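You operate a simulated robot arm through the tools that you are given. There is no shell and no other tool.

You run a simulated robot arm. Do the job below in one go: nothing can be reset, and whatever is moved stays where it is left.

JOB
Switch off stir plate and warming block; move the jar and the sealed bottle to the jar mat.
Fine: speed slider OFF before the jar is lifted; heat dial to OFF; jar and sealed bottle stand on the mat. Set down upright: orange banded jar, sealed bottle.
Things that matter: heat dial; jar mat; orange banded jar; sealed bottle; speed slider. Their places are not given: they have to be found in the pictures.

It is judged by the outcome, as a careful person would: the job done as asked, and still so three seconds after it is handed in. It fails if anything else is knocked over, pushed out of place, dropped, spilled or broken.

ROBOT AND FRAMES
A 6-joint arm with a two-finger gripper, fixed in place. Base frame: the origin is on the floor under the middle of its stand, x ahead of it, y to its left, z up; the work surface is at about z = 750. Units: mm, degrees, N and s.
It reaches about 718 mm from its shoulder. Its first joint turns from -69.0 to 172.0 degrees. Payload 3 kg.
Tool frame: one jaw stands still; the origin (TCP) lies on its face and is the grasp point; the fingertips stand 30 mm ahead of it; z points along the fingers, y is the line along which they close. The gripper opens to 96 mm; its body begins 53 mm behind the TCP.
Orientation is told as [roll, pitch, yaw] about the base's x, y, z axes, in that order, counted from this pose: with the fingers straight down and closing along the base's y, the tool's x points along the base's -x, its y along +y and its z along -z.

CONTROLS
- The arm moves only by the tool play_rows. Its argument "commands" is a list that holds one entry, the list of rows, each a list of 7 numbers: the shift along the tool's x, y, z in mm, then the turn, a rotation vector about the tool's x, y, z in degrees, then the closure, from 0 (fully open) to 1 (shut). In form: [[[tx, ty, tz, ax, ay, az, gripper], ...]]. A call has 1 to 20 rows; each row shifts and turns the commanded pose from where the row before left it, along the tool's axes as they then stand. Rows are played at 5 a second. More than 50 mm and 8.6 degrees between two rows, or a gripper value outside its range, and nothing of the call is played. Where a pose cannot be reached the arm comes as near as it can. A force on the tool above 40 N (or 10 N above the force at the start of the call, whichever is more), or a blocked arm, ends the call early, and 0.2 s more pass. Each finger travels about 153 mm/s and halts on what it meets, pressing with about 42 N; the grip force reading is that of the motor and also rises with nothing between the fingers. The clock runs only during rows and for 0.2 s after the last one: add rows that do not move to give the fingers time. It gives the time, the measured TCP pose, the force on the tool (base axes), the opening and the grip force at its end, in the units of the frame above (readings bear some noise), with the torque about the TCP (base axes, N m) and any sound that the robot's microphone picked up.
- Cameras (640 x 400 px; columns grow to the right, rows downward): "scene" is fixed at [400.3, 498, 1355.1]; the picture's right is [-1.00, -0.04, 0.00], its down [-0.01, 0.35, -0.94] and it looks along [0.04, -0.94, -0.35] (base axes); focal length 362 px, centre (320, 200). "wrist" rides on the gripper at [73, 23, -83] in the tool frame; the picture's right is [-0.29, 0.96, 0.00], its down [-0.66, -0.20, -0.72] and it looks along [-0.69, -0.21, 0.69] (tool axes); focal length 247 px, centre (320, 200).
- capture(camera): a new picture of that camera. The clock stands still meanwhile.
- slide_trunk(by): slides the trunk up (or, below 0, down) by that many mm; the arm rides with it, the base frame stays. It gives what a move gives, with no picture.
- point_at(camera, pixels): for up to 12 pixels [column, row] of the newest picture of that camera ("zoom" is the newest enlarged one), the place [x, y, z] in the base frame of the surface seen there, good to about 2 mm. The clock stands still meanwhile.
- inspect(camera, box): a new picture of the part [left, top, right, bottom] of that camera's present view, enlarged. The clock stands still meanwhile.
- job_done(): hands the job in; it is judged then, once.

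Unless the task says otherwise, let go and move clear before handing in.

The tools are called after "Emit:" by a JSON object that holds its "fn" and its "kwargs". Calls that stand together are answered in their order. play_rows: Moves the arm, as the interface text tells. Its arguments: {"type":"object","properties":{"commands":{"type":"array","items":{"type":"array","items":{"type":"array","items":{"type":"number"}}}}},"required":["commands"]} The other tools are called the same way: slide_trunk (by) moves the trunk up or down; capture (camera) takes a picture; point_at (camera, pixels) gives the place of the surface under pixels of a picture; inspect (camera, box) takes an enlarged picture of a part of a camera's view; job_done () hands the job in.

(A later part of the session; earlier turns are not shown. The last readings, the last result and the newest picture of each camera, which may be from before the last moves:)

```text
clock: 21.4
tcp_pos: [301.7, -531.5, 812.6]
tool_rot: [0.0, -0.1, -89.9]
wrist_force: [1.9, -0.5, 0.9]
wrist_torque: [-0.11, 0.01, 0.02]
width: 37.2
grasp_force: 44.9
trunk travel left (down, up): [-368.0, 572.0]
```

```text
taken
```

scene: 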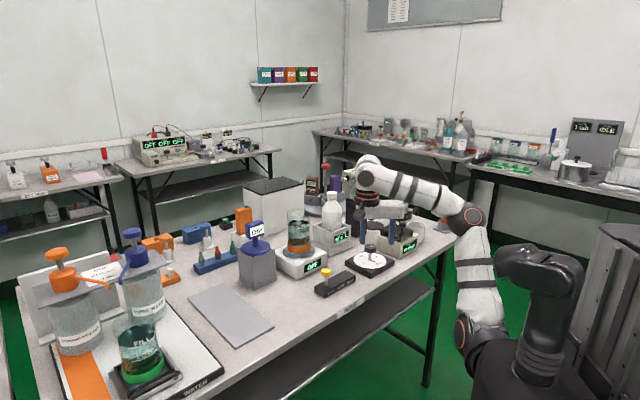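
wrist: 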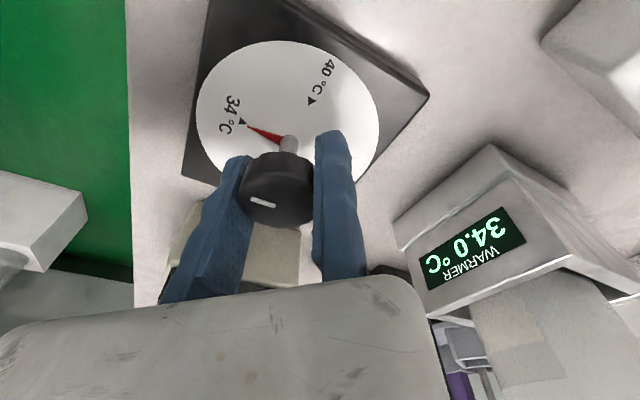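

Gripped at 37 mm with little side force. I'll turn +30° (toward 30 °C, then OFF) about the knob axis as a first test.

Emit:
{"fn": "play_rows", "kwargs": {"commands": [[[2.39, -0.16, 0, 0, 0, -7.5, 0.75], [2.39, -0.16, 0, 0, 0, -7.5, 0.75], [2.39, -0.16, 0, 0, 0, -7.5, 0.75], [2.39, -0.16, 0, 0, 0, -7.5, 0.75], [0, 0, 0, 0, 0, 0, 0.75]]]}}

Emit:
{"fn": "capture", "kwargs": {"camera": "wrist"}}

Emit:
{"fn": "inspect", "kwargs": {"camera": "scene", "box": [320, 200, 430, 290]}}

```text
clock: 22.6
tcp_pos: [298.3, -520.6, 811.9]
tool_rot: [0.0, 0.1, -59.7]
wrist_force: [2.0, 0.8, 3.9]
wrist_torque: [0.77, 0.52, 0.02]
width: 37.2
grasp_force: 44.7
trunk travel left (down, up): [-368.0, 572.0]
```

```text
taken
```

wrist: 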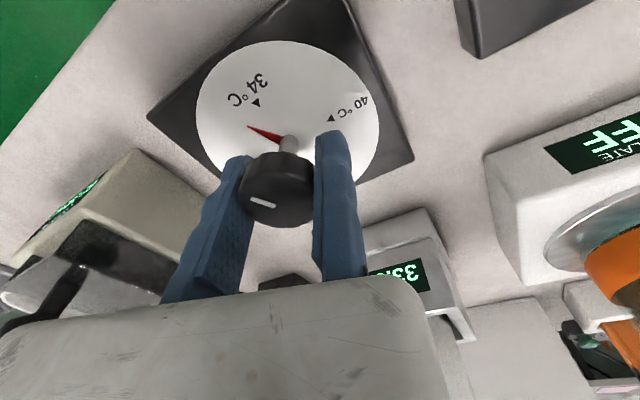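

```text
4.44 times, centred on (375, 245) of scene
```

zoom: 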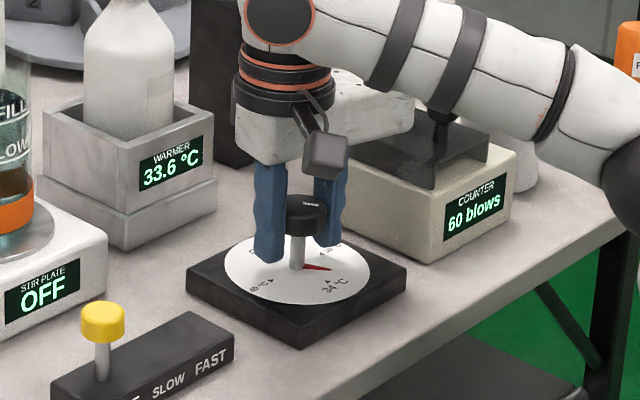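

The pointer follows, and the warmer display moved to 33.6 °C. I'll continue +75° the same way.

Emit:
{"fn": "play_rows", "kwargs": {"commands": [[[2.39, -0.16, 0, 0, 0, -7.5, 0.75], [2.39, -0.16, 0, 0, 0, -7.5, 0.75], [2.39, -0.16, 0, 0, 0, -7.5, 0.75], [2.39, -0.16, 0, 0, 0, -7.5, 0.75], [2.39, -0.16, 0, 0, 0, -7.5, 0.75], [2.39, -0.16, 0, 0, 0, -7.5, 0.75], [2.39, -0.16, 0, 0, 0, -7.5, 0.75], [2.39, -0.16, 0, 0, 0, -7.5, 0.75], [2.39, -0.16, 0, 0, 0, -7.5, 0.75], [2.39, -0.16, 0, 0, 0, -7.5, 0.75], [0, 0, 0, 0, 0, 0, 0.75]]]}}

Emit:
{"fn": "capture", "kwargs": {"camera": "wrist"}}

Emit:
{"fn": "inspect", "kwargs": {"camera": "scene", "box": [320, 200, 430, 290]}}

```text
clock: 24.5
tcp_pos: [282.2, -510.9, 813.2]
tool_rot: [0.4, 0.3, 1.2]
wrist_force: [-8.6, 9.2, -9.1]
wrist_torque: [0.18, -0.87, -0.15]
width: 37.1
grasp_force: 45.3
out of reach, approached as far as the arm can: row 8
trunk travel left (down, up): [-368.0, 572.0]
stopped in row 9: the force on the tool passed its limit at 43 N (the readings are from after the stop); the commanded pose is now the measured one
```

```text
taken
```

wrist: 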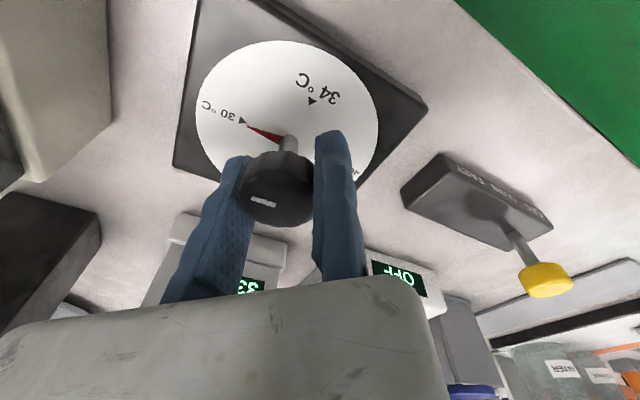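

```text
4.44 times, centred on (375, 245) of scene
```

zoom: 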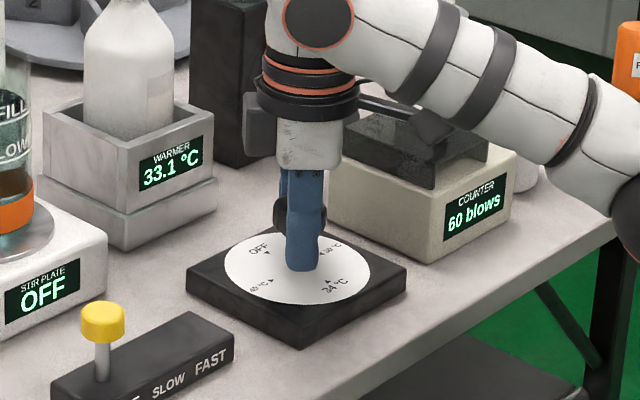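

The wrist hit its turning limit near yaw 0 with the pointer now right at 30 °C (wrist 245,120), display 33.1 °C. I'll release, back the fixed jaw off, and swing the open jaws back around the knob to about yaw -104° for a second grip.

Emit:
{"fn": "play_rows", "kwargs": {"commands": [[[0, 0, 0, 0, 0, 0, 0.5], [0, 0, 0, 0, 0, 0, 0.3], [0, 6, 0, 0, 0, 0, 0.3], [0, 5.5, 0, 0, 0, 0, 0.3], [0, 0, 0, 0, 0, 0, 0.3]]]}}

Emit:
{"fn": "capture", "kwargs": {"camera": "wrist"}}

```text
clock: 25.7
tcp_pos: [288.4, -499.2, 813.7]
tool_rot: [0.4, 0.3, 1.1]
wrist_force: [0.6, 0.6, 0.0]
wrist_torque: [0.0, 0.0, -0.01]
width: 66.9
grasp_force: 0.1
out of reach, approached as far as the arm can: row 4
trunk travel left (down, up): [-368.0, 572.0]
```

```text
taken
```

wrist: 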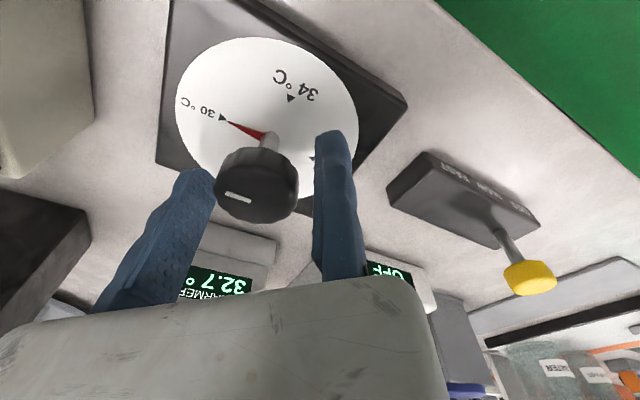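

Open and clear; the pointer rests at 30 °C. Swinging the open jaws back around the knob to yaw ≈ -104°.

Emit:
{"fn": "play_rows", "kwargs": {"commands": [[[0.75, -0.27, 0, 0, 0, 7.5, 0.3], [-4.15, -0.27, 0, 0, 0, 7.5, 0.3], [-4.15, -0.27, 0, 0, 0, 7.5, 0.3], [-4.15, -0.27, 0, 0, 0, 7.5, 0.3], [-4.15, -0.27, 0, 0, 0, 7.5, 0.3], [-4.15, -0.27, 0, 0, 0, 7.5, 0.3], [-4.15, -0.27, 0, 0, 0, 7.5, 0.3], [-4.15, -0.27, 0, 0, 0, 7.5, 0.3], [-4.15, -0.27, 0, 0, 0, 7.5, 0.3], [-4.15, -0.27, 0, 0, 0, 7.5, 0.3], [-4.15, -0.27, 0, 0, 0, 7.5, 0.3], [-4.15, -0.27, 0, 0, 0, 7.5, 0.3], [-4.15, -0.27, 0, 0, 0, 7.5, 0.3], [-4.15, -0.27, 0, 0, 0, 7.5, 0.3], [0, 0, 0, 0, 0, 0, 0.3]]]}}

Emit:
{"fn": "capture", "kwargs": {"camera": "wrist"}}

Emit:
{"fn": "inspect", "kwargs": {"camera": "scene", "box": [320, 200, 430, 290]}}

```text
clock: 28.9
tcp_pos: [312.7, -541.5, 812.5]
tool_rot: [-0.3, 0.2, -104.0]
wrist_force: [-0.6, 0.5, 0.5]
wrist_torque: [0.0, 0.0, 0.03]
width: 67.1
grasp_force: 0.1
trunk travel left (down, up): [-368.0, 572.0]
```

```text
taken
```

wrist: 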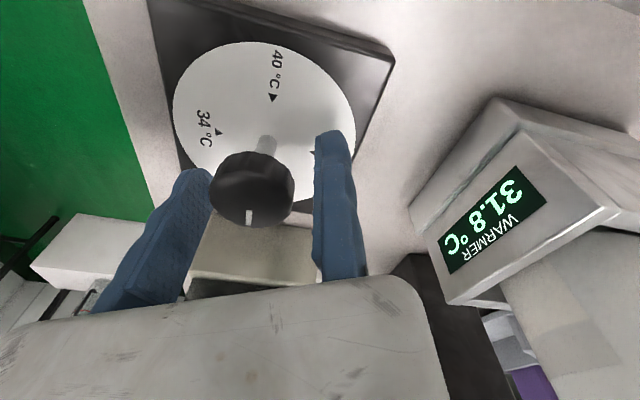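

```text
4.44 times, centred on (375, 245) of scene
```

zoom: 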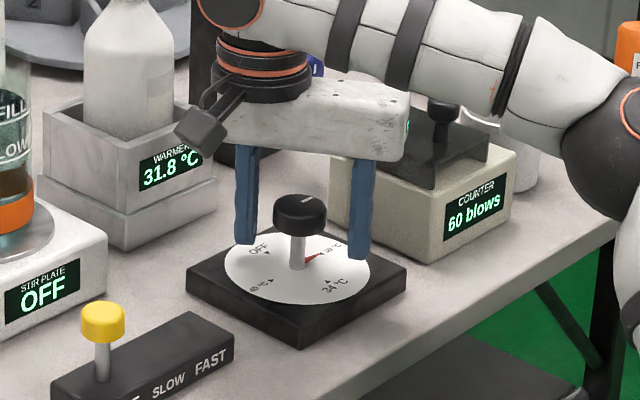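

The jaws are around the knob at yaw -104°. I'll correct the 3 mm offset, close, and turn +60° first.

Emit:
{"fn": "play_rows", "kwargs": {"commands": [[[3, -6, 0, 0, 0, 0, 0.3], [0, -6, 0, 0, 0, 0, 0.4], [0, 0, 0, 0, 0, 0, 0.5], [0, 0, 0, 0, 0, 0, 0.6], [0, 0, 0, 0, 0, 0, 0.7], [0, 0, 0, 0, 0, 0, 0.75], [0, 0, 0, 0, 0, 0, 0.75], [2.39, -0.16, 0, 0, 0, -7.5, 0.75], [2.39, -0.16, 0, 0, 0, -7.5, 0.75], [2.39, -0.16, 0, 0, 0, -7.5, 0.75], [2.39, -0.16, 0, 0, 0, -7.5, 0.75], [2.39, -0.16, 0, 0, 0, -7.5, 0.75], [2.39, -0.16, 0, 0, 0, -7.5, 0.75], [2.39, -0.16, 0, 0, 0, -7.5, 0.75], [2.39, -0.16, 0, 0, 0, -7.5, 0.75], [0, 0, 0, 0, 0, 0, 0.75]]]}}

Emit:
{"fn": "capture", "kwargs": {"camera": "wrist"}}

Emit:
{"fn": "inspect", "kwargs": {"camera": "scene", "box": [320, 200, 430, 290]}}

```text
clock: 32.3
tcp_pos: [296.8, -516.9, 813.9]
tool_rot: [0.1, 0.4, -43.8]
wrist_force: [-15.9, 21.7, -20.2]
wrist_torque: [0.85, 0.23, -0.47]
width: 37.1
grasp_force: 45.1
trunk travel left (down, up): [-368.0, 572.0]
```

```text
taken
```

wrist: 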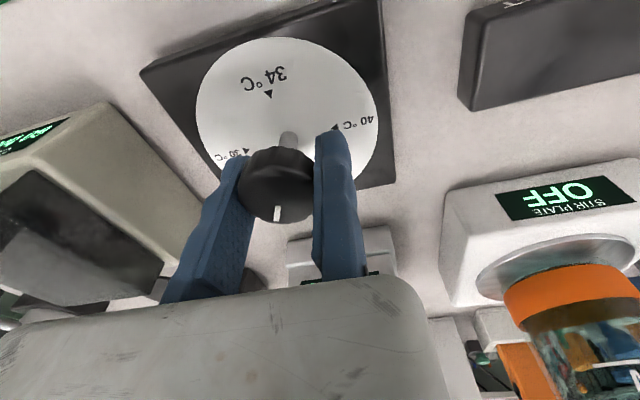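

```text
4.44 times, centred on (375, 245) of scene
```

zoom: 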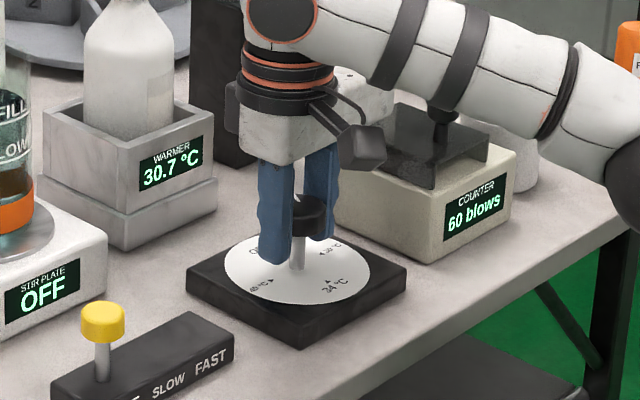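

The knob turned another 60° with the grip, but side force has built up (-16,22,-20), meaning the tool sits slightly too far forward and high. I'll ease it back a little and check.

Emit:
{"fn": "play_rows", "kwargs": {"commands": [[[0.7, 0, 0.5, 0, 0, 0, 0.75], [0.7, 0, 0.5, 0, 0, 0, 0.75], [0, 0, 0, 0, 0, 0, 0.75]]]}}

```text
clock: 33.1
tcp_pos: [299.2, -516.9, 813.7]
tool_rot: [0.0, 0.4, -43.8]
wrist_force: [-4.4, 10.6, -7.7]
wrist_torque: [0.85, 0.38, -0.18]
width: 37.1
grasp_force: 44.8
trunk travel left (down, up): [-368.0, 572.0]
```

Force dropped to ~14 N. Continuing another 22.5° with a slight correction.

Emit:
{"fn": "play_rows", "kwargs": {"commands": [[[0.6, 0, 0.5, 0, 0, 0, 0.75], [2.5, -0.16, 0.1, 0, 0, -7.5, 0.75], [2.5, -0.16, 0.1, 0, 0, -7.5, 0.75], [2.5, -0.16, 0.1, 0, 0, -7.5, 0.75], [0, 0, 0, 0, 0, 0, 0.75]]]}}

Emit:
{"fn": "capture", "kwargs": {"camera": "wrist"}}

Emit:
{"fn": "inspect", "kwargs": {"camera": "scene", "box": [320, 200, 430, 290]}}

```text
clock: 34.3
tcp_pos: [292.0, -513.8, 813.6]
tool_rot: [0.0, 0.2, -21.3]
wrist_force: [13.9, -13.0, 24.8]
wrist_torque: [-0.51, -0.08, 0.32]
width: 37.3
grasp_force: 45.4
trunk travel left (down, up): [-368.0, 572.0]
```

```text
taken
```

wrist: 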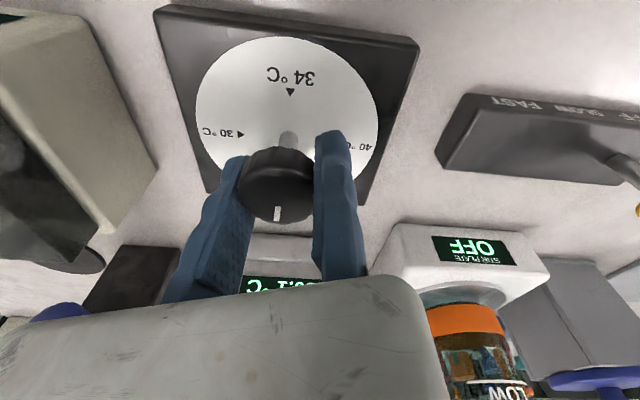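

```text
4.44 times, centred on (375, 245) of scene
```

zoom: 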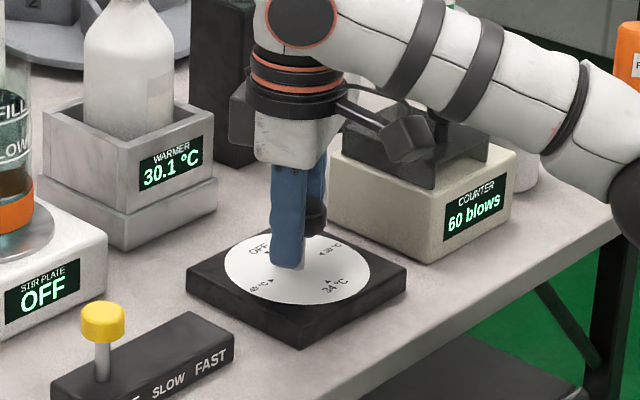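

The forces now have the opposite sign (14,-13,25), so I over-corrected by about a millimetre; by my count the pointer is near OFF. I'll ease back, open the jaws and look at the pointer.

Emit:
{"fn": "play_rows", "kwargs": {"commands": [[[-0.6, 0, -0.7, 0, 0, 0, 0.75], [0, 0, 0, 0, 0, 0, 0.6], [0, 0, 0, 0, 0, 0, 0.4], [0, 5, 0, 0, 0, 0, 0.3], [0, 5, 0, 0, 0, 0, 0.3], [0, 0, 0, 0, 0, 0, 0.3]]]}}

Emit:
{"fn": "capture", "kwargs": {"camera": "wrist"}}

Emit:
{"fn": "inspect", "kwargs": {"camera": "scene", "box": [320, 200, 430, 290]}}

```text
clock: 35.7
tcp_pos: [294.4, -503.0, 813.1]
tool_rot: [0.3, 0.4, -21.4]
wrist_force: [-0.2, 0.6, -0.6]
wrist_torque: [-0.02, -0.03, -0.02]
width: 67.1
grasp_force: 0.1
trunk travel left (down, up): [-368.0, 572.0]
```

```text
taken
```

wrist: 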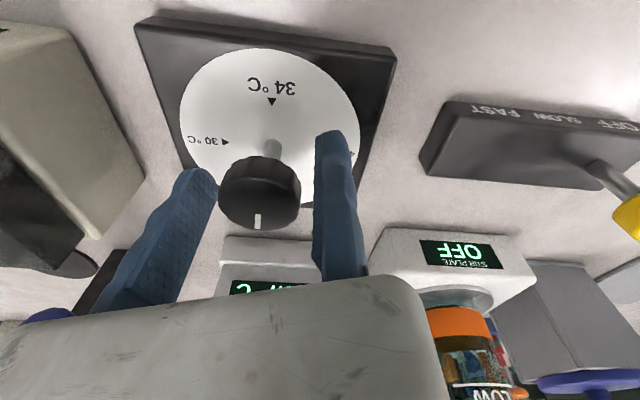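

```text
4.44 times, centred on (375, 245) of scene
```

zoom: 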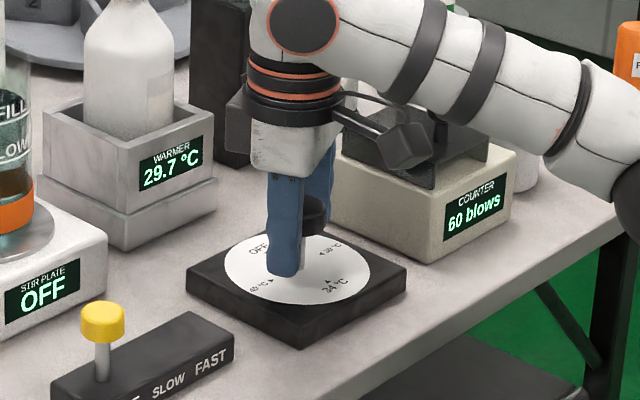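

The finger hides the pointer. I'll rise 70 mm for a clear view.

Emit:
{"fn": "play_rows", "kwargs": {"commands": [[[0, 0, -30, 0, 0, 0, 0.3], [15, 0, -40, 0, 0, 0, 0.3], [0, 0, 0, 0, 0, 0, 0.3]]]}}

Emit:
{"fn": "inspect", "kwargs": {"camera": "scene", "box": [340, 235, 404, 285]}}

Emit:
{"fn": "capture", "kwargs": {"camera": "wrist"}}

```text
clock: 36.5
tcp_pos: [280.2, -499.6, 881.4]
tool_rot: [0.3, 0.4, -21.3]
wrist_force: [0.4, 0.0, 0.2]
wrist_torque: [0.02, 0.0, 0.02]
width: 67.1
grasp_force: 0.0
trunk travel left (down, up): [-368.0, 572.0]
```

```text
8.00 times, centred on (372, 260) of scene
```

zoom: 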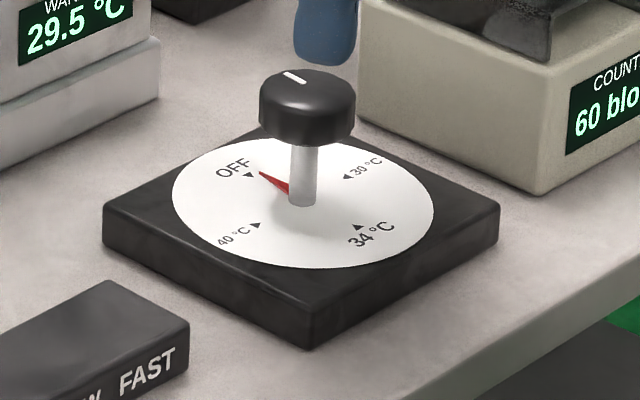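

```text
taken
```

wrist: 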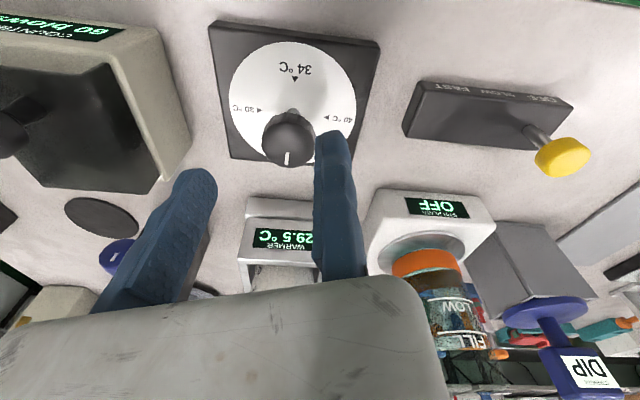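

The pointer (zoom 260,172) is a few degrees short of the OFF tick (250,175). I'll measure the remaining angle.

Emit:
{"fn": "point_at", "kwargs": {"camera": "zoom", "pixels": [[262, 174], [266, 177], [274, 182], [249, 175], [302, 204], [285, 188]]}}

Emit:
{"fn": "inspect", "kwargs": {"camera": "scene", "box": [354, 245, 390, 272]}}

```text
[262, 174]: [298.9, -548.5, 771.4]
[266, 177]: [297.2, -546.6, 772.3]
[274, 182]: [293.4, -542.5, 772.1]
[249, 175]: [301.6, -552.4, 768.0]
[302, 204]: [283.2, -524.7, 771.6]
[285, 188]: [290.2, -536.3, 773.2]
```

```text
14.81 times, centred on (372, 258) of scene
```

zoom: 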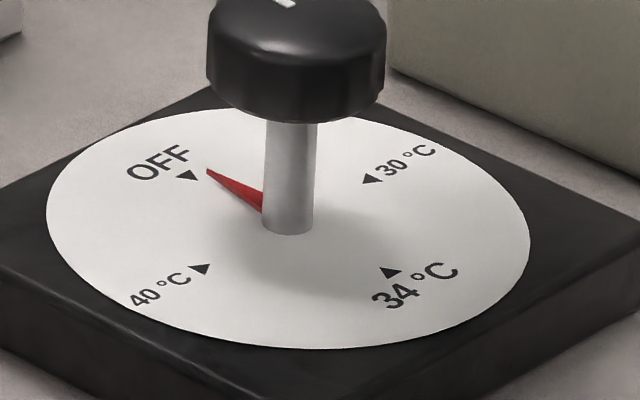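

The pointer is at about -50° versus the OFF tick at about -45°, so ~5° remains. I'll re-grip at yaw ≈ -59° and turn a further 5°.

Emit:
{"fn": "play_rows", "kwargs": {"commands": [[[0, 0, 0, 0, 0, 7.5, 0.3], [0, 0, 0, 0, 0, 7.5, 0.3], [0, 0, 0, 0, 0, 7.5, 0.3], [0, 0, 0, 0, 0, 7.5, 0.3], [0, 0, 0, 0, 0, 7.5, 0.3], [-14.4, 9, 0, 0, 0, 0, 0.3], [-14.4, 9, 0, 0, 0, 0, 0.3], [0, 0, 0, 0, 0, 0, 0.3]]]}}

Emit:
{"fn": "capture", "kwargs": {"camera": "wrist"}}

```text
clock: 38.3
tcp_pos: [311.6, -515.1, 883.1]
tool_rot: [-0.2, 0.4, -58.9]
wrist_force: [-0.5, 0.2, 0.4]
wrist_torque: [-0.03, -0.04, 0.0]
width: 67.5
grasp_force: 0.0
trunk travel left (down, up): [-368.0, 572.0]
```

```text
taken
```

wrist: 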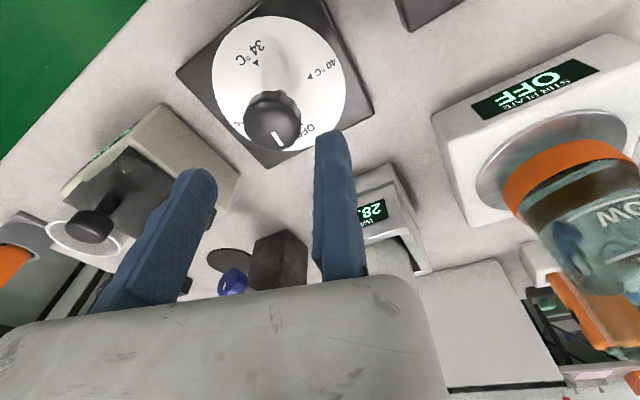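

Emit:
{"fn": "play_rows", "kwargs": {"commands": [[[0, 0, 30, 0, 0, 0, 0.3], [0, 0, 25, 0, 0, 0, 0.3], [0, 0, 15.5, 0, 0, 0, 0.3], [0, 0, 0, 0, 0, 0, 0.3], [0, -6, 0, 0, 0, 0, 0.3], [0, -6, 0, 0, 0, 0, 0.4], [0, 0, 0, 0, 0, 0, 0.5], [0, 0, 0, 0, 0, 0, 0.6], [0, 0, 0, 0, 0, 0, 0.7], [0, 0, 0, 0, 0, 0, 0.75], [0, 0, 0, 0, 0, 0, 0.75]]]}}

```text
clock: 40.7
tcp_pos: [299.4, -521.2, 812.7]
tool_rot: [-0.1, 0.4, -58.9]
wrist_force: [-0.7, 0.6, -1.4]
wrist_torque: [-0.22, -0.06, -0.05]
width: 37.4
grasp_force: 45.5
trunk travel left (down, up): [-368.0, 572.0]
```

Gripped cleanly at 37 mm with almost no side force. Turning +6°, then releasing and rising.

Emit:
{"fn": "play_rows", "kwargs": {"commands": [[[0.97, -0.03, 0, 0, 0, -3, 0.75], [0.97, -0.03, 0, 0, 0, -3, 0.75], [0, 0, 0, 0, 0, 0, 0.75], [0, 0, 0, 0, 0, 0, 0.6], [0, 0, 0, 0, 0, 0, 0.4], [0, 5, 0, 0, 0, 0, 0.3], [0, 5, 0, 0, 0, 0, 0.3], [0, 0, -30, 0, 0, 0, 0.3], [0, 0, -40, 0, 0, 0, 0.3], [40, 0, -30, 0, 0, 0, 0.3], [0, 0, 0, 0, 0, 0, 0.3]]]}}

Emit:
{"fn": "inspect", "kwargs": {"camera": "scene", "box": [354, 245, 390, 272]}}

Emit:
{"fn": "capture", "kwargs": {"camera": "scene"}}

Emit:
{"fn": "capture", "kwargs": {"camera": "wrist"}}

```text
clock: 43.1
tcp_pos: [281.3, -483.6, 911.2]
tool_rot: [0.0, 0.6, -52.7]
wrist_force: [-0.3, 0.6, 0.1]
wrist_torque: [0.0, 0.01, 0.0]
width: 67.2
grasp_force: 0.1
trunk travel left (down, up): [-368.0, 572.0]
```

```text
14.81 times, centred on (372, 258) of scene
```

zoom: 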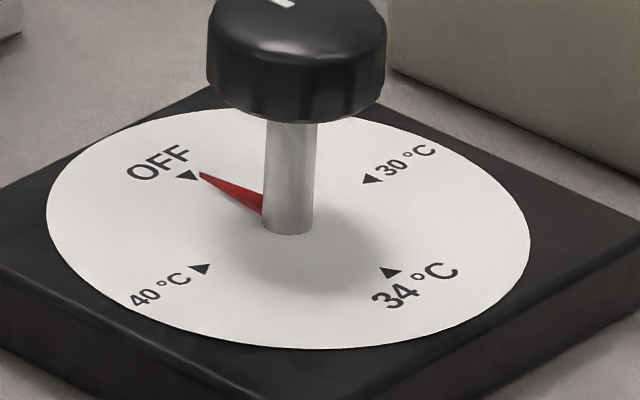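

```text
taken
```

scene: 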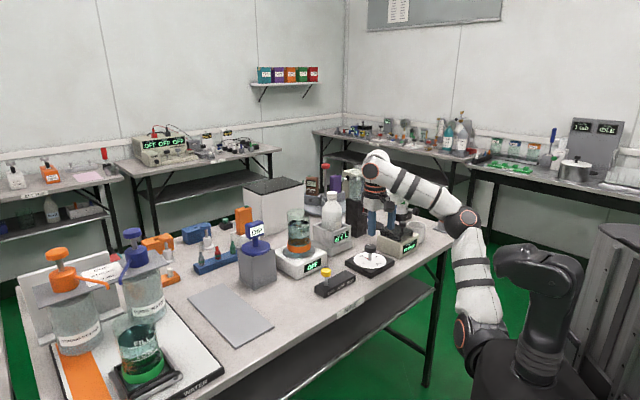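

```text
taken
```

wrist: 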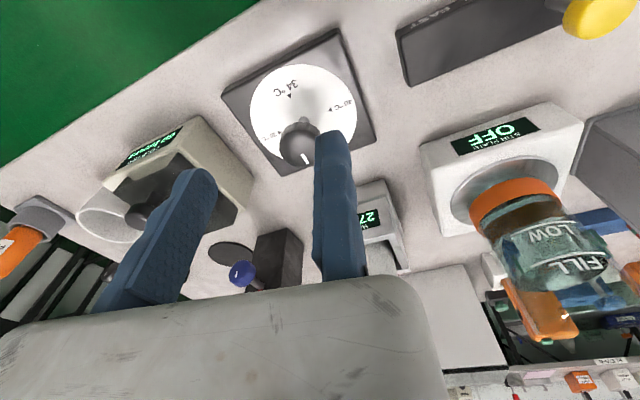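

The pointer now meets the OFF tick exactly. Next is the jar: I'll go to a staging point on its near side, at yaw -39°, and tilt the gripper 60° outward with the jaws fully open.

Emit:
{"fn": "play_rows", "kwargs": {"commands": [[[-7.9, 34.7, -3.8, 0, 0, 0, 0.3], [-7.9, 34.7, -3.8, 0, 0, 0, 0.2], [-7.9, 34.7, -3.8, 0, 0, 0, 0.1], [-7.9, 34.7, -3.8, 0, 0, 0, 0], [-7.9, 34.7, -3.8, 0, 0, 0, 0], [0, 0, 0, 0, 0, -6.85, 0], [0, 0, 0, 0, 0, -6.85, 0], [0, 0, 0, 0, -7.5, 0, 0], [0, 0, 0, 0, -7.5, 0, 0], [0, 0, 0, 0, -7.5, 0, 0], [0, 0, 0, 0, -7.5, 0, 0], [0, 0, 0, 0, -7.5, 0, 0], [0, 0, 0, 0, -7.5, 0, 0], [0, 0, 0, 0, -7.5, 0, 0], [0, 0, 0, 0, -7.5, 0, 0], [0, 0, 0, 0, 0, 0, 0]]]}}

Emit:
{"fn": "capture", "kwargs": {"camera": "wrist"}}

Emit:
{"fn": "capture", "kwargs": {"camera": "scene"}}

```text
clock: 46.5
tcp_pos: [395.4, -432.0, 883.9]
tool_rot: [0.1, -59.6, -39.4]
wrist_force: [-0.7, 0.7, 0.0]
wrist_torque: [0.05, 0.04, 0.04]
width: 95.8
grasp_force: 0.1
out of reach, approached as far as the arm can: row 2, 3, 4, 5, 14, 15
trunk travel left (down, up): [-368.0, 572.0]
```

```text
taken
```

wrist: 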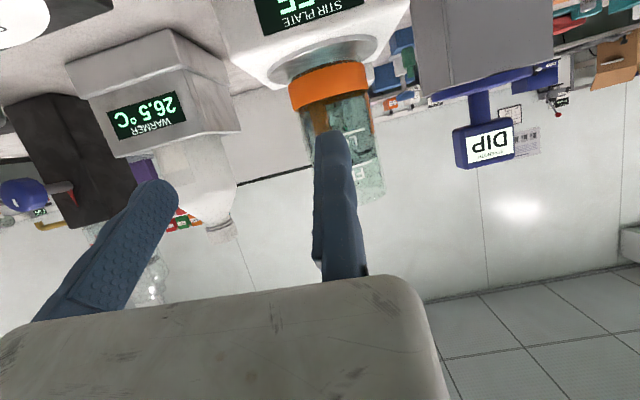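

```text
taken
```

scene: 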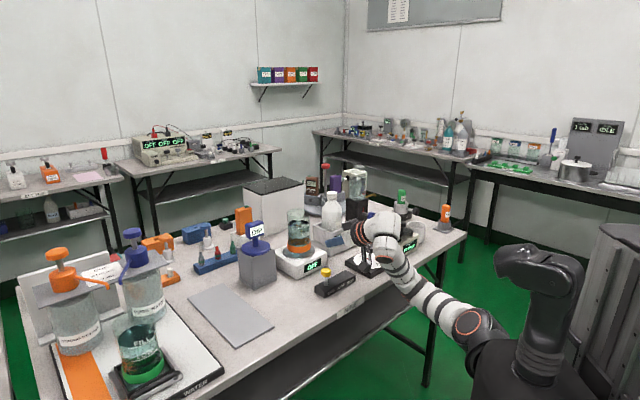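

The jaws reached (395,-432,884) at tilt 60° and yaw -39°, but some rows were out of reach. I'll look at the arm's posture before going on.

Emit:
{"fn": "inspect", "kwargs": {"camera": "scene", "box": [320, 170, 520, 390]}}

Emit:
{"fn": "point_at", "kwargs": {"camera": "scene", "pixels": [[468, 322], [385, 222], [400, 255], [410, 280], [430, 300], [445, 310], [360, 232], [485, 330], [478, 310], [380, 240]]}}

```text
1.82 times, centred on (420, 280) of scene
```

zoom: 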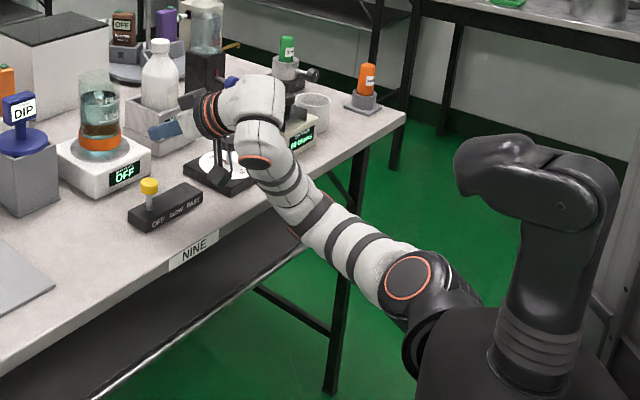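

```text
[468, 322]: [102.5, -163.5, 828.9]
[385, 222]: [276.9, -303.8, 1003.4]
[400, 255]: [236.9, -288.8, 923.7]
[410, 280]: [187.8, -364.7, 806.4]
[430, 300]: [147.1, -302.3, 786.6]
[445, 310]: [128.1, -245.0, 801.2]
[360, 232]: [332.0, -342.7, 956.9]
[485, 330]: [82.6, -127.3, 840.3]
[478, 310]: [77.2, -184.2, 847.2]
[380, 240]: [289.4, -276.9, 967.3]
```

The elbow has swung low to the right because the wrist lies near the first joint's axis. I'll raise the trunk 270 mm (the arm shape stays frozen, moving clear of everything), then bring the wrist round on the left and down so that the elbow returns on top.

Emit:
{"fn": "slide_trunk", "kwargs": {"by": 270}}

Emit:
{"fn": "capture", "kwargs": {"camera": "scene"}}

```text
clock: 49.2
tcp_pos: [395.8, -432.6, 1155.3]
tool_rot: [0.2, -59.6, -39.4]
wrist_force: [0.3, 0.2, -0.3]
wrist_torque: [0.02, 0.0, -0.04]
width: 96.2
grasp_force: 0.1
trunk travel left (down, up): [-638.0, 302.0]
```

```text
taken
```

scene: 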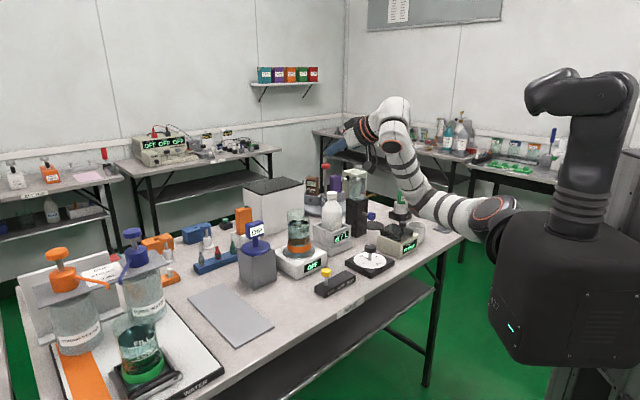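

The arm is now high and clear. Next I shift the gripper ~135 mm to the left at this height.

Emit:
{"fn": "play_rows", "kwargs": {"commands": [[[-1.4, 27, 2.3, 0, 0, 0, 0], [-1.4, 27, 2.3, 0, 0, 0, 0], [-1.4, 27, 2.3, 0, 0, 0, 0], [-1.4, 27, 2.3, 0, 0, 0, 0], [-1.4, 27, 2.3, 0, 0, 0, 0], [0, 0, 0, 0, 0, 0, 0]]]}}

Emit:
{"fn": "capture", "kwargs": {"camera": "scene"}}

```text
clock: 50.6
tcp_pos: [474.6, -353.1, 1138.8]
tool_rot: [0.4, -59.5, -39.4]
wrist_force: [-0.8, 0.8, -0.2]
wrist_torque: [0.02, 0.03, 0.01]
width: 96.0
grasp_force: 0.0
out of reach, approached as far as the arm can: row 1, 2, 5
trunk travel left (down, up): [-638.0, 302.0]
```

```text
taken
```

scene: 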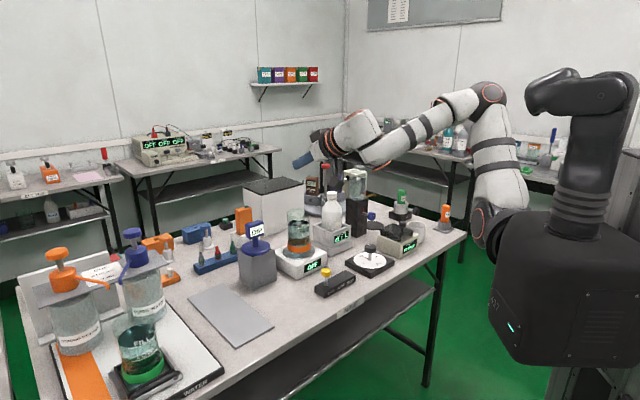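

The elbow is back on top. Now descending straight down 200 mm at this spot (over open table), keeping the tilt.

Emit:
{"fn": "play_rows", "kwargs": {"commands": [[[34.5, 0, 20.2, 0, 0, 0, 0], [34.5, 0, 20.2, 0, 0, 0, 0], [34.5, 0, 20.2, 0, 0, 0, 0], [34.5, 0, 20.2, 0, 0, 0, 0], [34.5, 0, 20.2, 0, 0, 0, 0], [0, 0, 0, 0, 0, 0, 0]]]}}

Emit:
{"fn": "capture", "kwargs": {"camera": "scene"}}

Emit:
{"fn": "capture", "kwargs": {"camera": "wrist"}}

```text
clock: 52.0
tcp_pos: [470.8, -353.7, 937.6]
tool_rot: [0.1, -59.5, -39.4]
wrist_force: [0.8, 0.2, 0.0]
wrist_torque: [0.04, -0.01, -0.05]
width: 96.0
grasp_force: 0.1
trunk travel left (down, up): [-638.0, 302.0]
```

```text
taken
```

scene: 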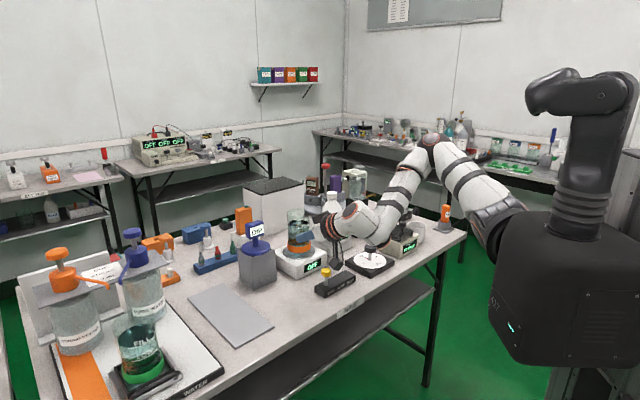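

```text
taken
```

wrist: 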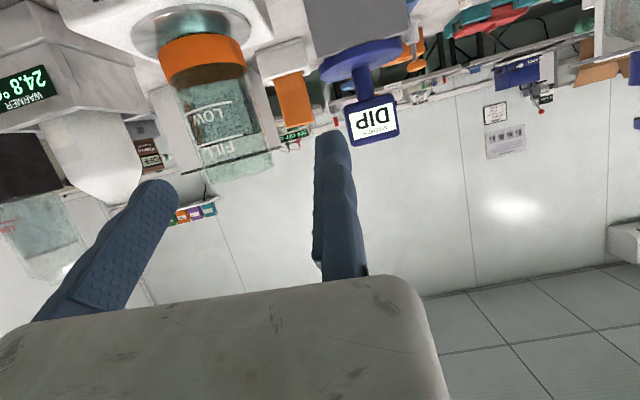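

No reach problems now, with the elbow on top. The wrist view shows the jar's orange band at (160–245, 60); I'll measure it from here to refine the jar's centre.

Emit:
{"fn": "point_at", "kwargs": {"camera": "wrist", "pixels": [[204, 65], [170, 70], [240, 65], [163, 60], [245, 60], [204, 40], [230, 150], [213, 105], [370, 60], [345, 65], [395, 60]]}}

Emit:
{"fn": "inspect", "kwargs": {"camera": "wrist", "box": [120, 0, 320, 200]}}

```text
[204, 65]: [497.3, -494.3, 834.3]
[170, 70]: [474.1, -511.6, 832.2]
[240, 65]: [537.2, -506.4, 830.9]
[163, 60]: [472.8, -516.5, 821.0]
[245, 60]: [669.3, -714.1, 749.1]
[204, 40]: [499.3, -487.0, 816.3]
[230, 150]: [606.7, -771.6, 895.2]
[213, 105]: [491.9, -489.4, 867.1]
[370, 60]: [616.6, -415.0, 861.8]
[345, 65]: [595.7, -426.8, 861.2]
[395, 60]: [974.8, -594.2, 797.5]
```

```text
2.00 times, centred on (220, 100) of wrist
```

zoom: 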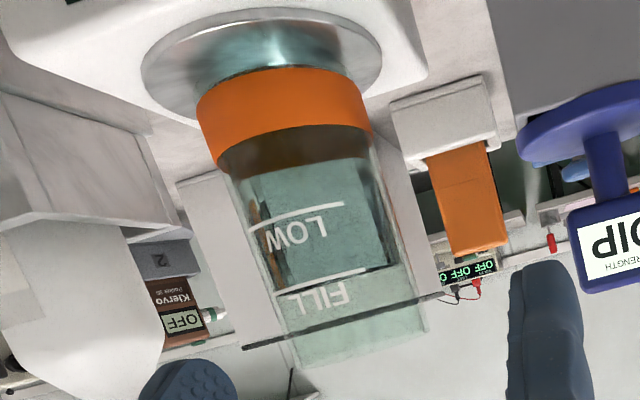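

The jar's centre is ≈(507.5,-520), radius ≈34. I'll shift sideways to line up with it and descend to z≈896, still ~130 mm short of it.

Emit:
{"fn": "play_rows", "kwargs": {"commands": [[[0, -20, 0, 0, 0, 0, 0], [0, -20, 0, 0, 0, 0, 0], [0, -20, 0, 0, 0, 0, 0], [17.9, 0, 10.5, 0, 0, 0, 0], [17.9, 0, 10.5, 0, 0, 0, 0], [0, 0, 0, 0, 0, 0, 0]]]}}

Emit:
{"fn": "capture", "kwargs": {"camera": "wrist"}}

Emit:
{"fn": "inspect", "kwargs": {"camera": "scene", "box": [250, 150, 450, 310]}}

```text
clock: 53.4
tcp_pos: [441.6, -390.0, 897.2]
tool_rot: [0.1, -59.5, -39.3]
wrist_force: [0.2, 0.1, -0.1]
wrist_torque: [0.0, -0.02, 0.0]
width: 96.2
grasp_force: 0.0
out of reach, approached as far as the arm can: row 3
trunk travel left (down, up): [-638.0, 302.0]
```

```text
taken
```

wrist: 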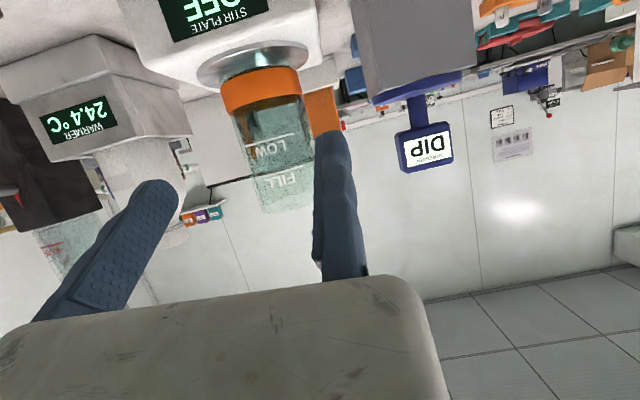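

```text
2.50 times, centred on (350, 230) of scene
```

zoom: 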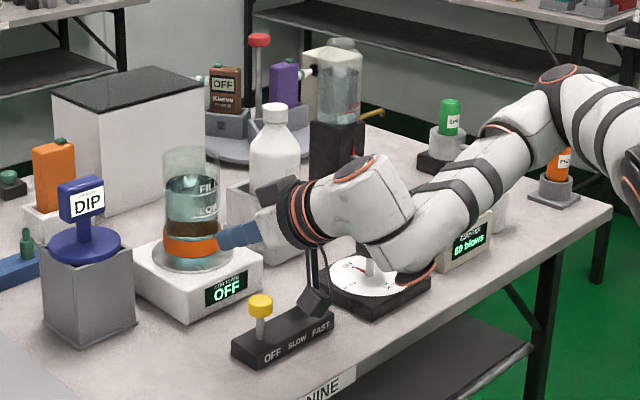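

The shift stopped 14 mm early (row 3 out of reach), and the forearm's underside at zoom (415,265) looks close to the dial knob. I'll measure its clearance.

Emit:
{"fn": "point_at", "kwargs": {"camera": "zoom", "pixels": [[410, 265], [430, 265], [395, 240], [360, 265], [450, 215], [480, 175], [380, 200], [350, 175], [315, 300], [520, 130], [560, 80], [300, 215]]}}

Emit:
{"fn": "inspect", "kwargs": {"camera": "scene", "box": [300, 120, 540, 300]}}

```text
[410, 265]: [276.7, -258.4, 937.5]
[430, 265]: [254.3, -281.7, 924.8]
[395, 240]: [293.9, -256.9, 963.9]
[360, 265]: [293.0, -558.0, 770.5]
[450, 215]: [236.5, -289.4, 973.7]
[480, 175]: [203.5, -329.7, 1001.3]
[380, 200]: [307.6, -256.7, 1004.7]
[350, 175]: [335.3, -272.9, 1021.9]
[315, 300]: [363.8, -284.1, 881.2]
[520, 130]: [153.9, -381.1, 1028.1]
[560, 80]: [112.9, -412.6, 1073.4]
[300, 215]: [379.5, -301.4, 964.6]
```

```text
2.22 times, centred on (420, 210) of scene
```

zoom: 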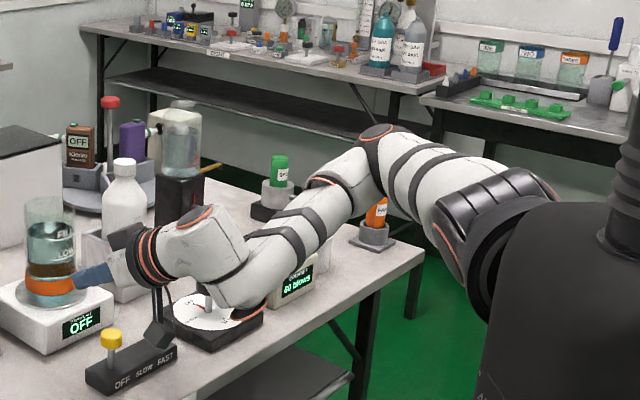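

The forearm is actually at z≈930 and in front of the dial, so there's no contact risk. The reach flags seem to come with large steps near a singular posture, so I'll try smaller steps for the remaining 14 mm sideways.

Emit:
{"fn": "play_rows", "kwargs": {"commands": [[[0, -3, 0, 0, 0, 0, 0], [0, -3, 0, 0, 0, 0, 0], [0, -3, 0, 0, 0, 0, 0], [0, -3, 0, 0, 0, 0, 0], [0, -2, 0, 0, 0, 0, 0], [0, 0, 0, 0, 0, 0, 0]]]}}

Emit:
{"fn": "capture", "kwargs": {"camera": "scene"}}

```text
clock: 54.8
tcp_pos: [434.9, -400.9, 896.8]
tool_rot: [0.0, -59.5, -39.2]
wrist_force: [-0.1, -0.3, -0.3]
wrist_torque: [0.02, -0.02, -0.03]
width: 95.9
grasp_force: 0.1
out of reach, approached as far as the arm can: row 5
trunk travel left (down, up): [-638.0, 302.0]
```

```text
taken
```

scene: 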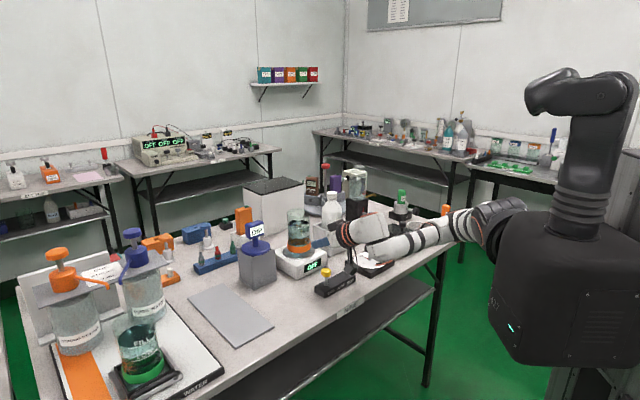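

The elbow swings right whenever the wrist comes too close to the shoulder; I need the wrist further out (less tilt, yaw nearer -60°). I'll first back out left and up so the elbow comes back on top.

Emit:
{"fn": "play_rows", "kwargs": {"commands": [[[-3.45, 6, -2.02, 0, 0, 0, 0], [-6.9, 12, -4.04, 0, 0, 0, 0], [-6.9, 12, -4.04, 0, 0, 0, 0], [-6.9, 12, -4.04, 0, 0, 0, 0], [-6.9, 12, -4.04, 0, 0, 0, 0], [-6.9, 12, -4.04, 0, 0, 0, 0], [0, 0, 0, 0, 0, 0, 0]]]}}

Emit:
{"fn": "capture", "kwargs": {"camera": "scene"}}

```text
clock: 56.4
tcp_pos: [475.0, -350.8, 940.2]
tool_rot: [0.2, -59.4, -39.4]
wrist_force: [0.3, -1.3, -0.6]
wrist_torque: [0.0, 0.01, 0.01]
width: 96.2
grasp_force: 0.0
trunk travel left (down, up): [-638.0, 302.0]
```

```text
taken
```

scene: 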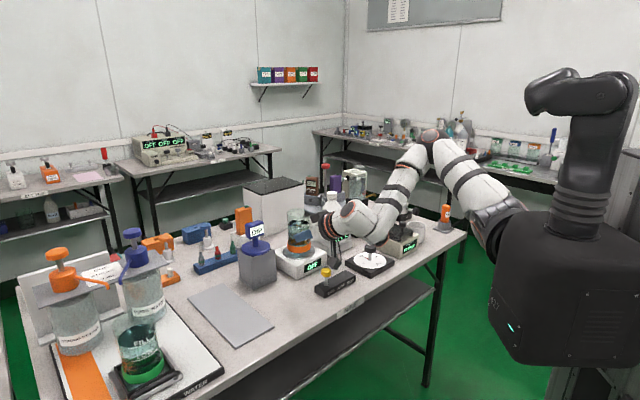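

Back with the elbow up and no reach warnings. Now I reduce the tilt to ~45° and yaw to -60° in place.

Emit:
{"fn": "play_rows", "kwargs": {"commands": [[[0, 0, 0, 0, 5, 0, 0], [0, 0, 0, 0, 5, 0, 0], [0, 0, 0, 0, 4.4, 0, 0], [0, 0, 0, 4.86, 0, 4.86, 0], [0, 0, 0, 4.86, 0, 4.86, 0], [0, 0, 0, 4.86, 0, 4.86, 0], [0, 0, 0, 0, 0, 0, 0]]]}}

Emit:
{"fn": "capture", "kwargs": {"camera": "scene"}}

```text
clock: 58.0
tcp_pos: [464.7, -360.5, 938.7]
tool_rot: [0.2, -45.0, -60.0]
wrist_force: [0.5, -0.7, 0.0]
wrist_torque: [0.0, 0.01, 0.01]
width: 95.9
grasp_force: 0.2
out of reach, approached as far as the arm can: row 6
trunk travel left (down, up): [-638.0, 302.0]
```

```text
taken
```

scene: 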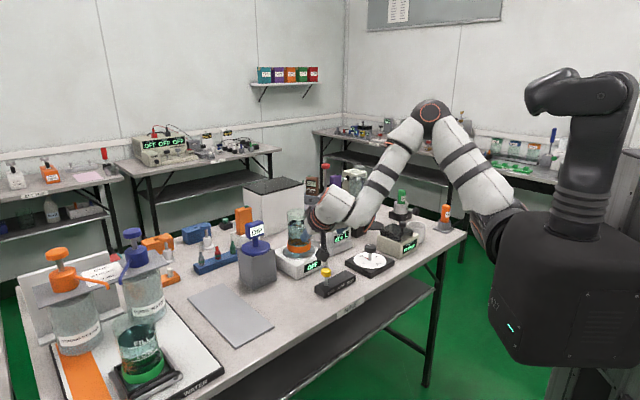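

Orientation is now tilt 45°, yaw -60°, elbow up. The jar lies straight ahead (lateral offset ≈43 mm, as wanted); I'll advance along the fingers to z≈895.

Emit:
{"fn": "play_rows", "kwargs": {"commands": [[[0, 0, 12, 0, 0, 0, 0], [0, 0, 12, 0, 0, 0, 0], [0, 0, 12, 0, 0, 0, 0], [0, 0, 12, 0, 0, 0, 0], [0, 0, 13, 0, 0, 0, 0], [0, 0, 0, 0, 0, 0, 0]]]}}

Emit:
{"fn": "capture", "kwargs": {"camera": "wrist"}}

Emit:
{"fn": "inspect", "kwargs": {"camera": "scene", "box": [250, 150, 450, 310]}}

```text
clock: 59.4
tcp_pos: [489.9, -397.7, 897.1]
tool_rot: [0.1, -45.2, -60.0]
wrist_force: [0.3, -0.2, 0.4]
wrist_torque: [-0.03, -0.02, -0.04]
width: 96.0
grasp_force: 0.1
trunk travel left (down, up): [-638.0, 302.0]
```

```text
taken
```

wrist: 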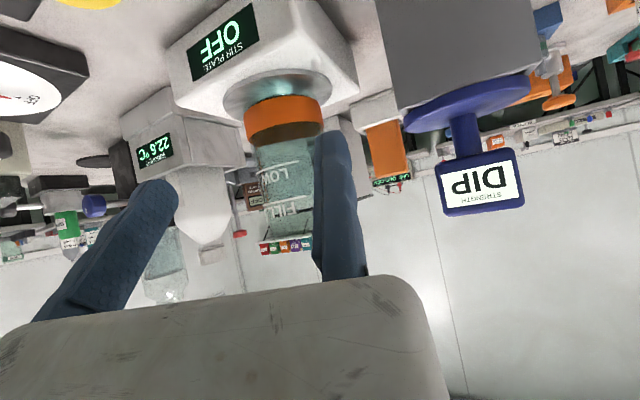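

```text
2.50 times, centred on (350, 230) of scene
```

zoom: 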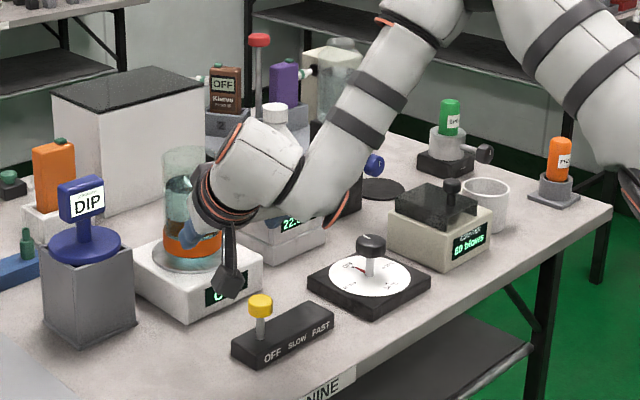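

The jaws are aligned with the jar (lateral 46 mm, 115 mm short of its axis) at z≈897. I'll advance horizontally 96 mm in small steps.

Emit:
{"fn": "play_rows", "kwargs": {"commands": [[[-8.49, 0, 8.49, 0, 0, 0, 0], [-8.49, 0, 8.49, 0, 0, 0, 0], [-8.49, 0, 8.49, 0, 0, 0, 0], [-8.49, 0, 8.49, 0, 0, 0, 0], [-8.49, 0, 8.49, 0, 0, 0, 0], [-8.49, 0, 8.49, 0, 0, 0, 0], [0, 0, 0, 0, 0, 0, 0]]]}}

Emit:
{"fn": "capture", "kwargs": {"camera": "wrist"}}

Emit:
{"fn": "inspect", "kwargs": {"camera": "scene", "box": [250, 150, 410, 290]}}

```text
clock: 61.0
tcp_pos: [523.2, -460.7, 896.1]
tool_rot: [0.1, -45.0, -59.9]
wrist_force: [0.7, 0.5, 0.2]
wrist_torque: [0.03, -0.03, -0.02]
width: 96.3
grasp_force: 0.0
trunk travel left (down, up): [-638.0, 302.0]
```

```text
taken
```

wrist: 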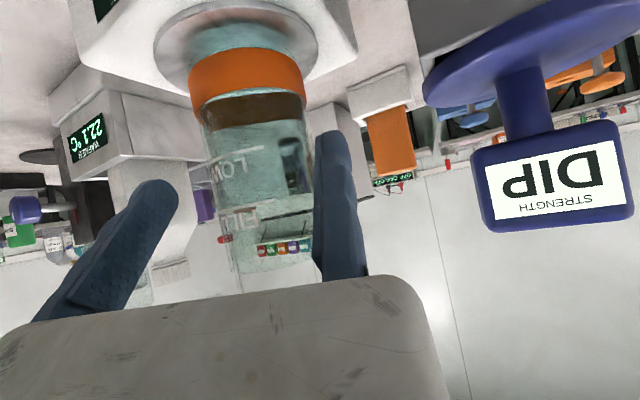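

```text
2.86 times, centred on (330, 220) of scene
```

zoom: 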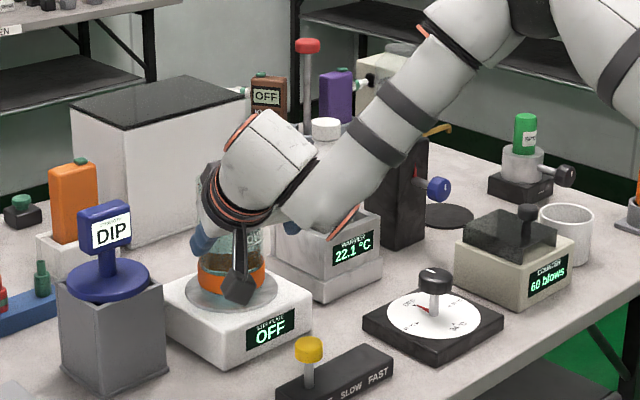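

The jar stands between the open jaws (lateral 43 mm, 43 mm to go). Advancing the last ~31 mm gently, then checking.

Emit:
{"fn": "play_rows", "kwargs": {"commands": [[[-5.5, 0, 5.5, 0, 0, 0, 0], [-5.5, 0, 5.5, 0, 0, 0, 0], [-5.5, 0, 5.5, 0, 0, 0, 0], [-5.5, 0, 5.5, 0, 0, 0, 0], [0, 0, 0, 0, 0, 0, 0]]]}}

Emit:
{"fn": "capture", "kwargs": {"camera": "wrist"}}

Emit:
{"fn": "inspect", "kwargs": {"camera": "scene", "box": [270, 180, 370, 290]}}

```text
clock: 62.2
tcp_pos: [539.5, -487.7, 896.2]
tool_rot: [0.1, -45.0, -59.8]
wrist_force: [0.5, -0.4, -0.6]
wrist_torque: [-0.05, 0.03, 0.0]
width: 96.0
grasp_force: 0.0
trunk travel left (down, up): [-638.0, 302.0]
```

```text
taken
```

wrist: 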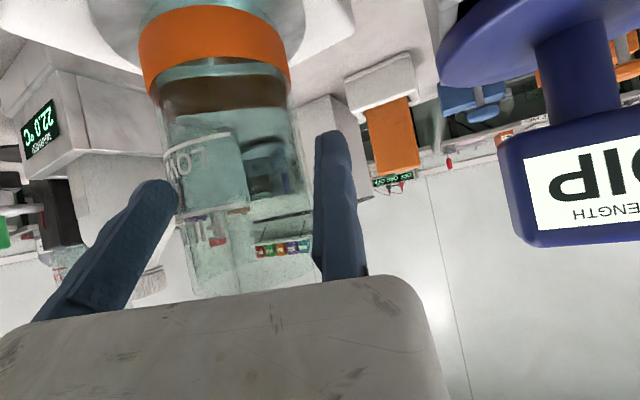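

```text
3.64 times, centred on (320, 235) of scene
```

zoom: 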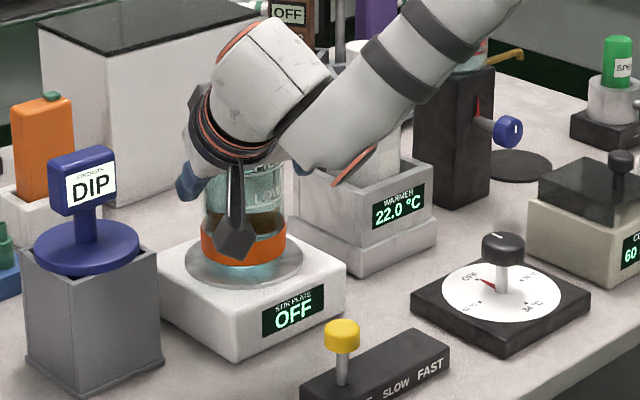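

The jar (wrist cols ~180–310) is between the fingers and the gripper body clears its rim. Now I bring the fixed jaw close and close slowly on it.

Emit:
{"fn": "play_rows", "kwargs": {"commands": [[[0, -4, 0, 0, 0, 0, 0], [0, -3, 0, 0, 0, 0, 0.05], [0, 0, 0, 0, 0, 0, 0.12], [0, 0, 0, 0, 0, 0, 0.18], [0, 0, 0, 0, 0, 0, 0.23], [0, 0, 0, 0, 0, 0, 0.27], [0, 0, 0, 0, 0, 0, 0.31], [0, 0, 0, 0, 0, 0, 0.36], [0, 0, 0, 0, 0, 0, 0.4], [0, 0, 0, 0, 0, 0, 0.4]]]}}

Emit:
{"fn": "capture", "kwargs": {"camera": "wrist"}}

Emit:
{"fn": "inspect", "kwargs": {"camera": "scene", "box": [270, 180, 370, 290]}}

```text
clock: 64.4
tcp_pos: [532.9, -489.7, 894.9]
tool_rot: [0.1, -45.1, -59.9]
wrist_force: [-1.0, -1.4, -0.4]
wrist_torque: [-0.25, 0.27, -0.06]
width: 68.0
grasp_force: 41.9
trunk travel left (down, up): [-638.0, 302.0]
```

```text
taken
```

wrist: 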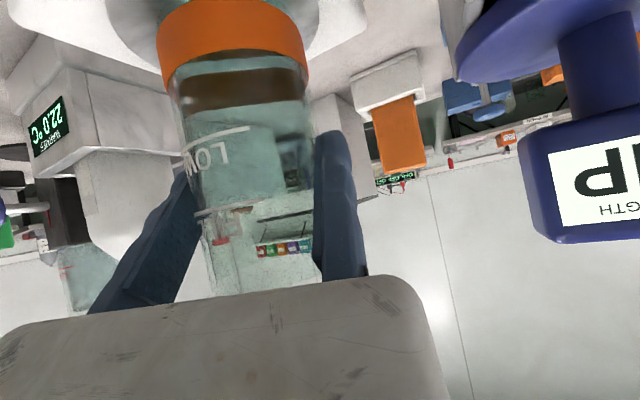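

```text
3.64 times, centred on (320, 235) of scene
```

zoom: 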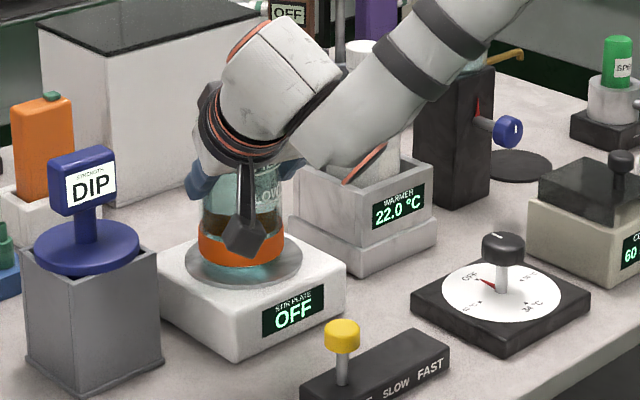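

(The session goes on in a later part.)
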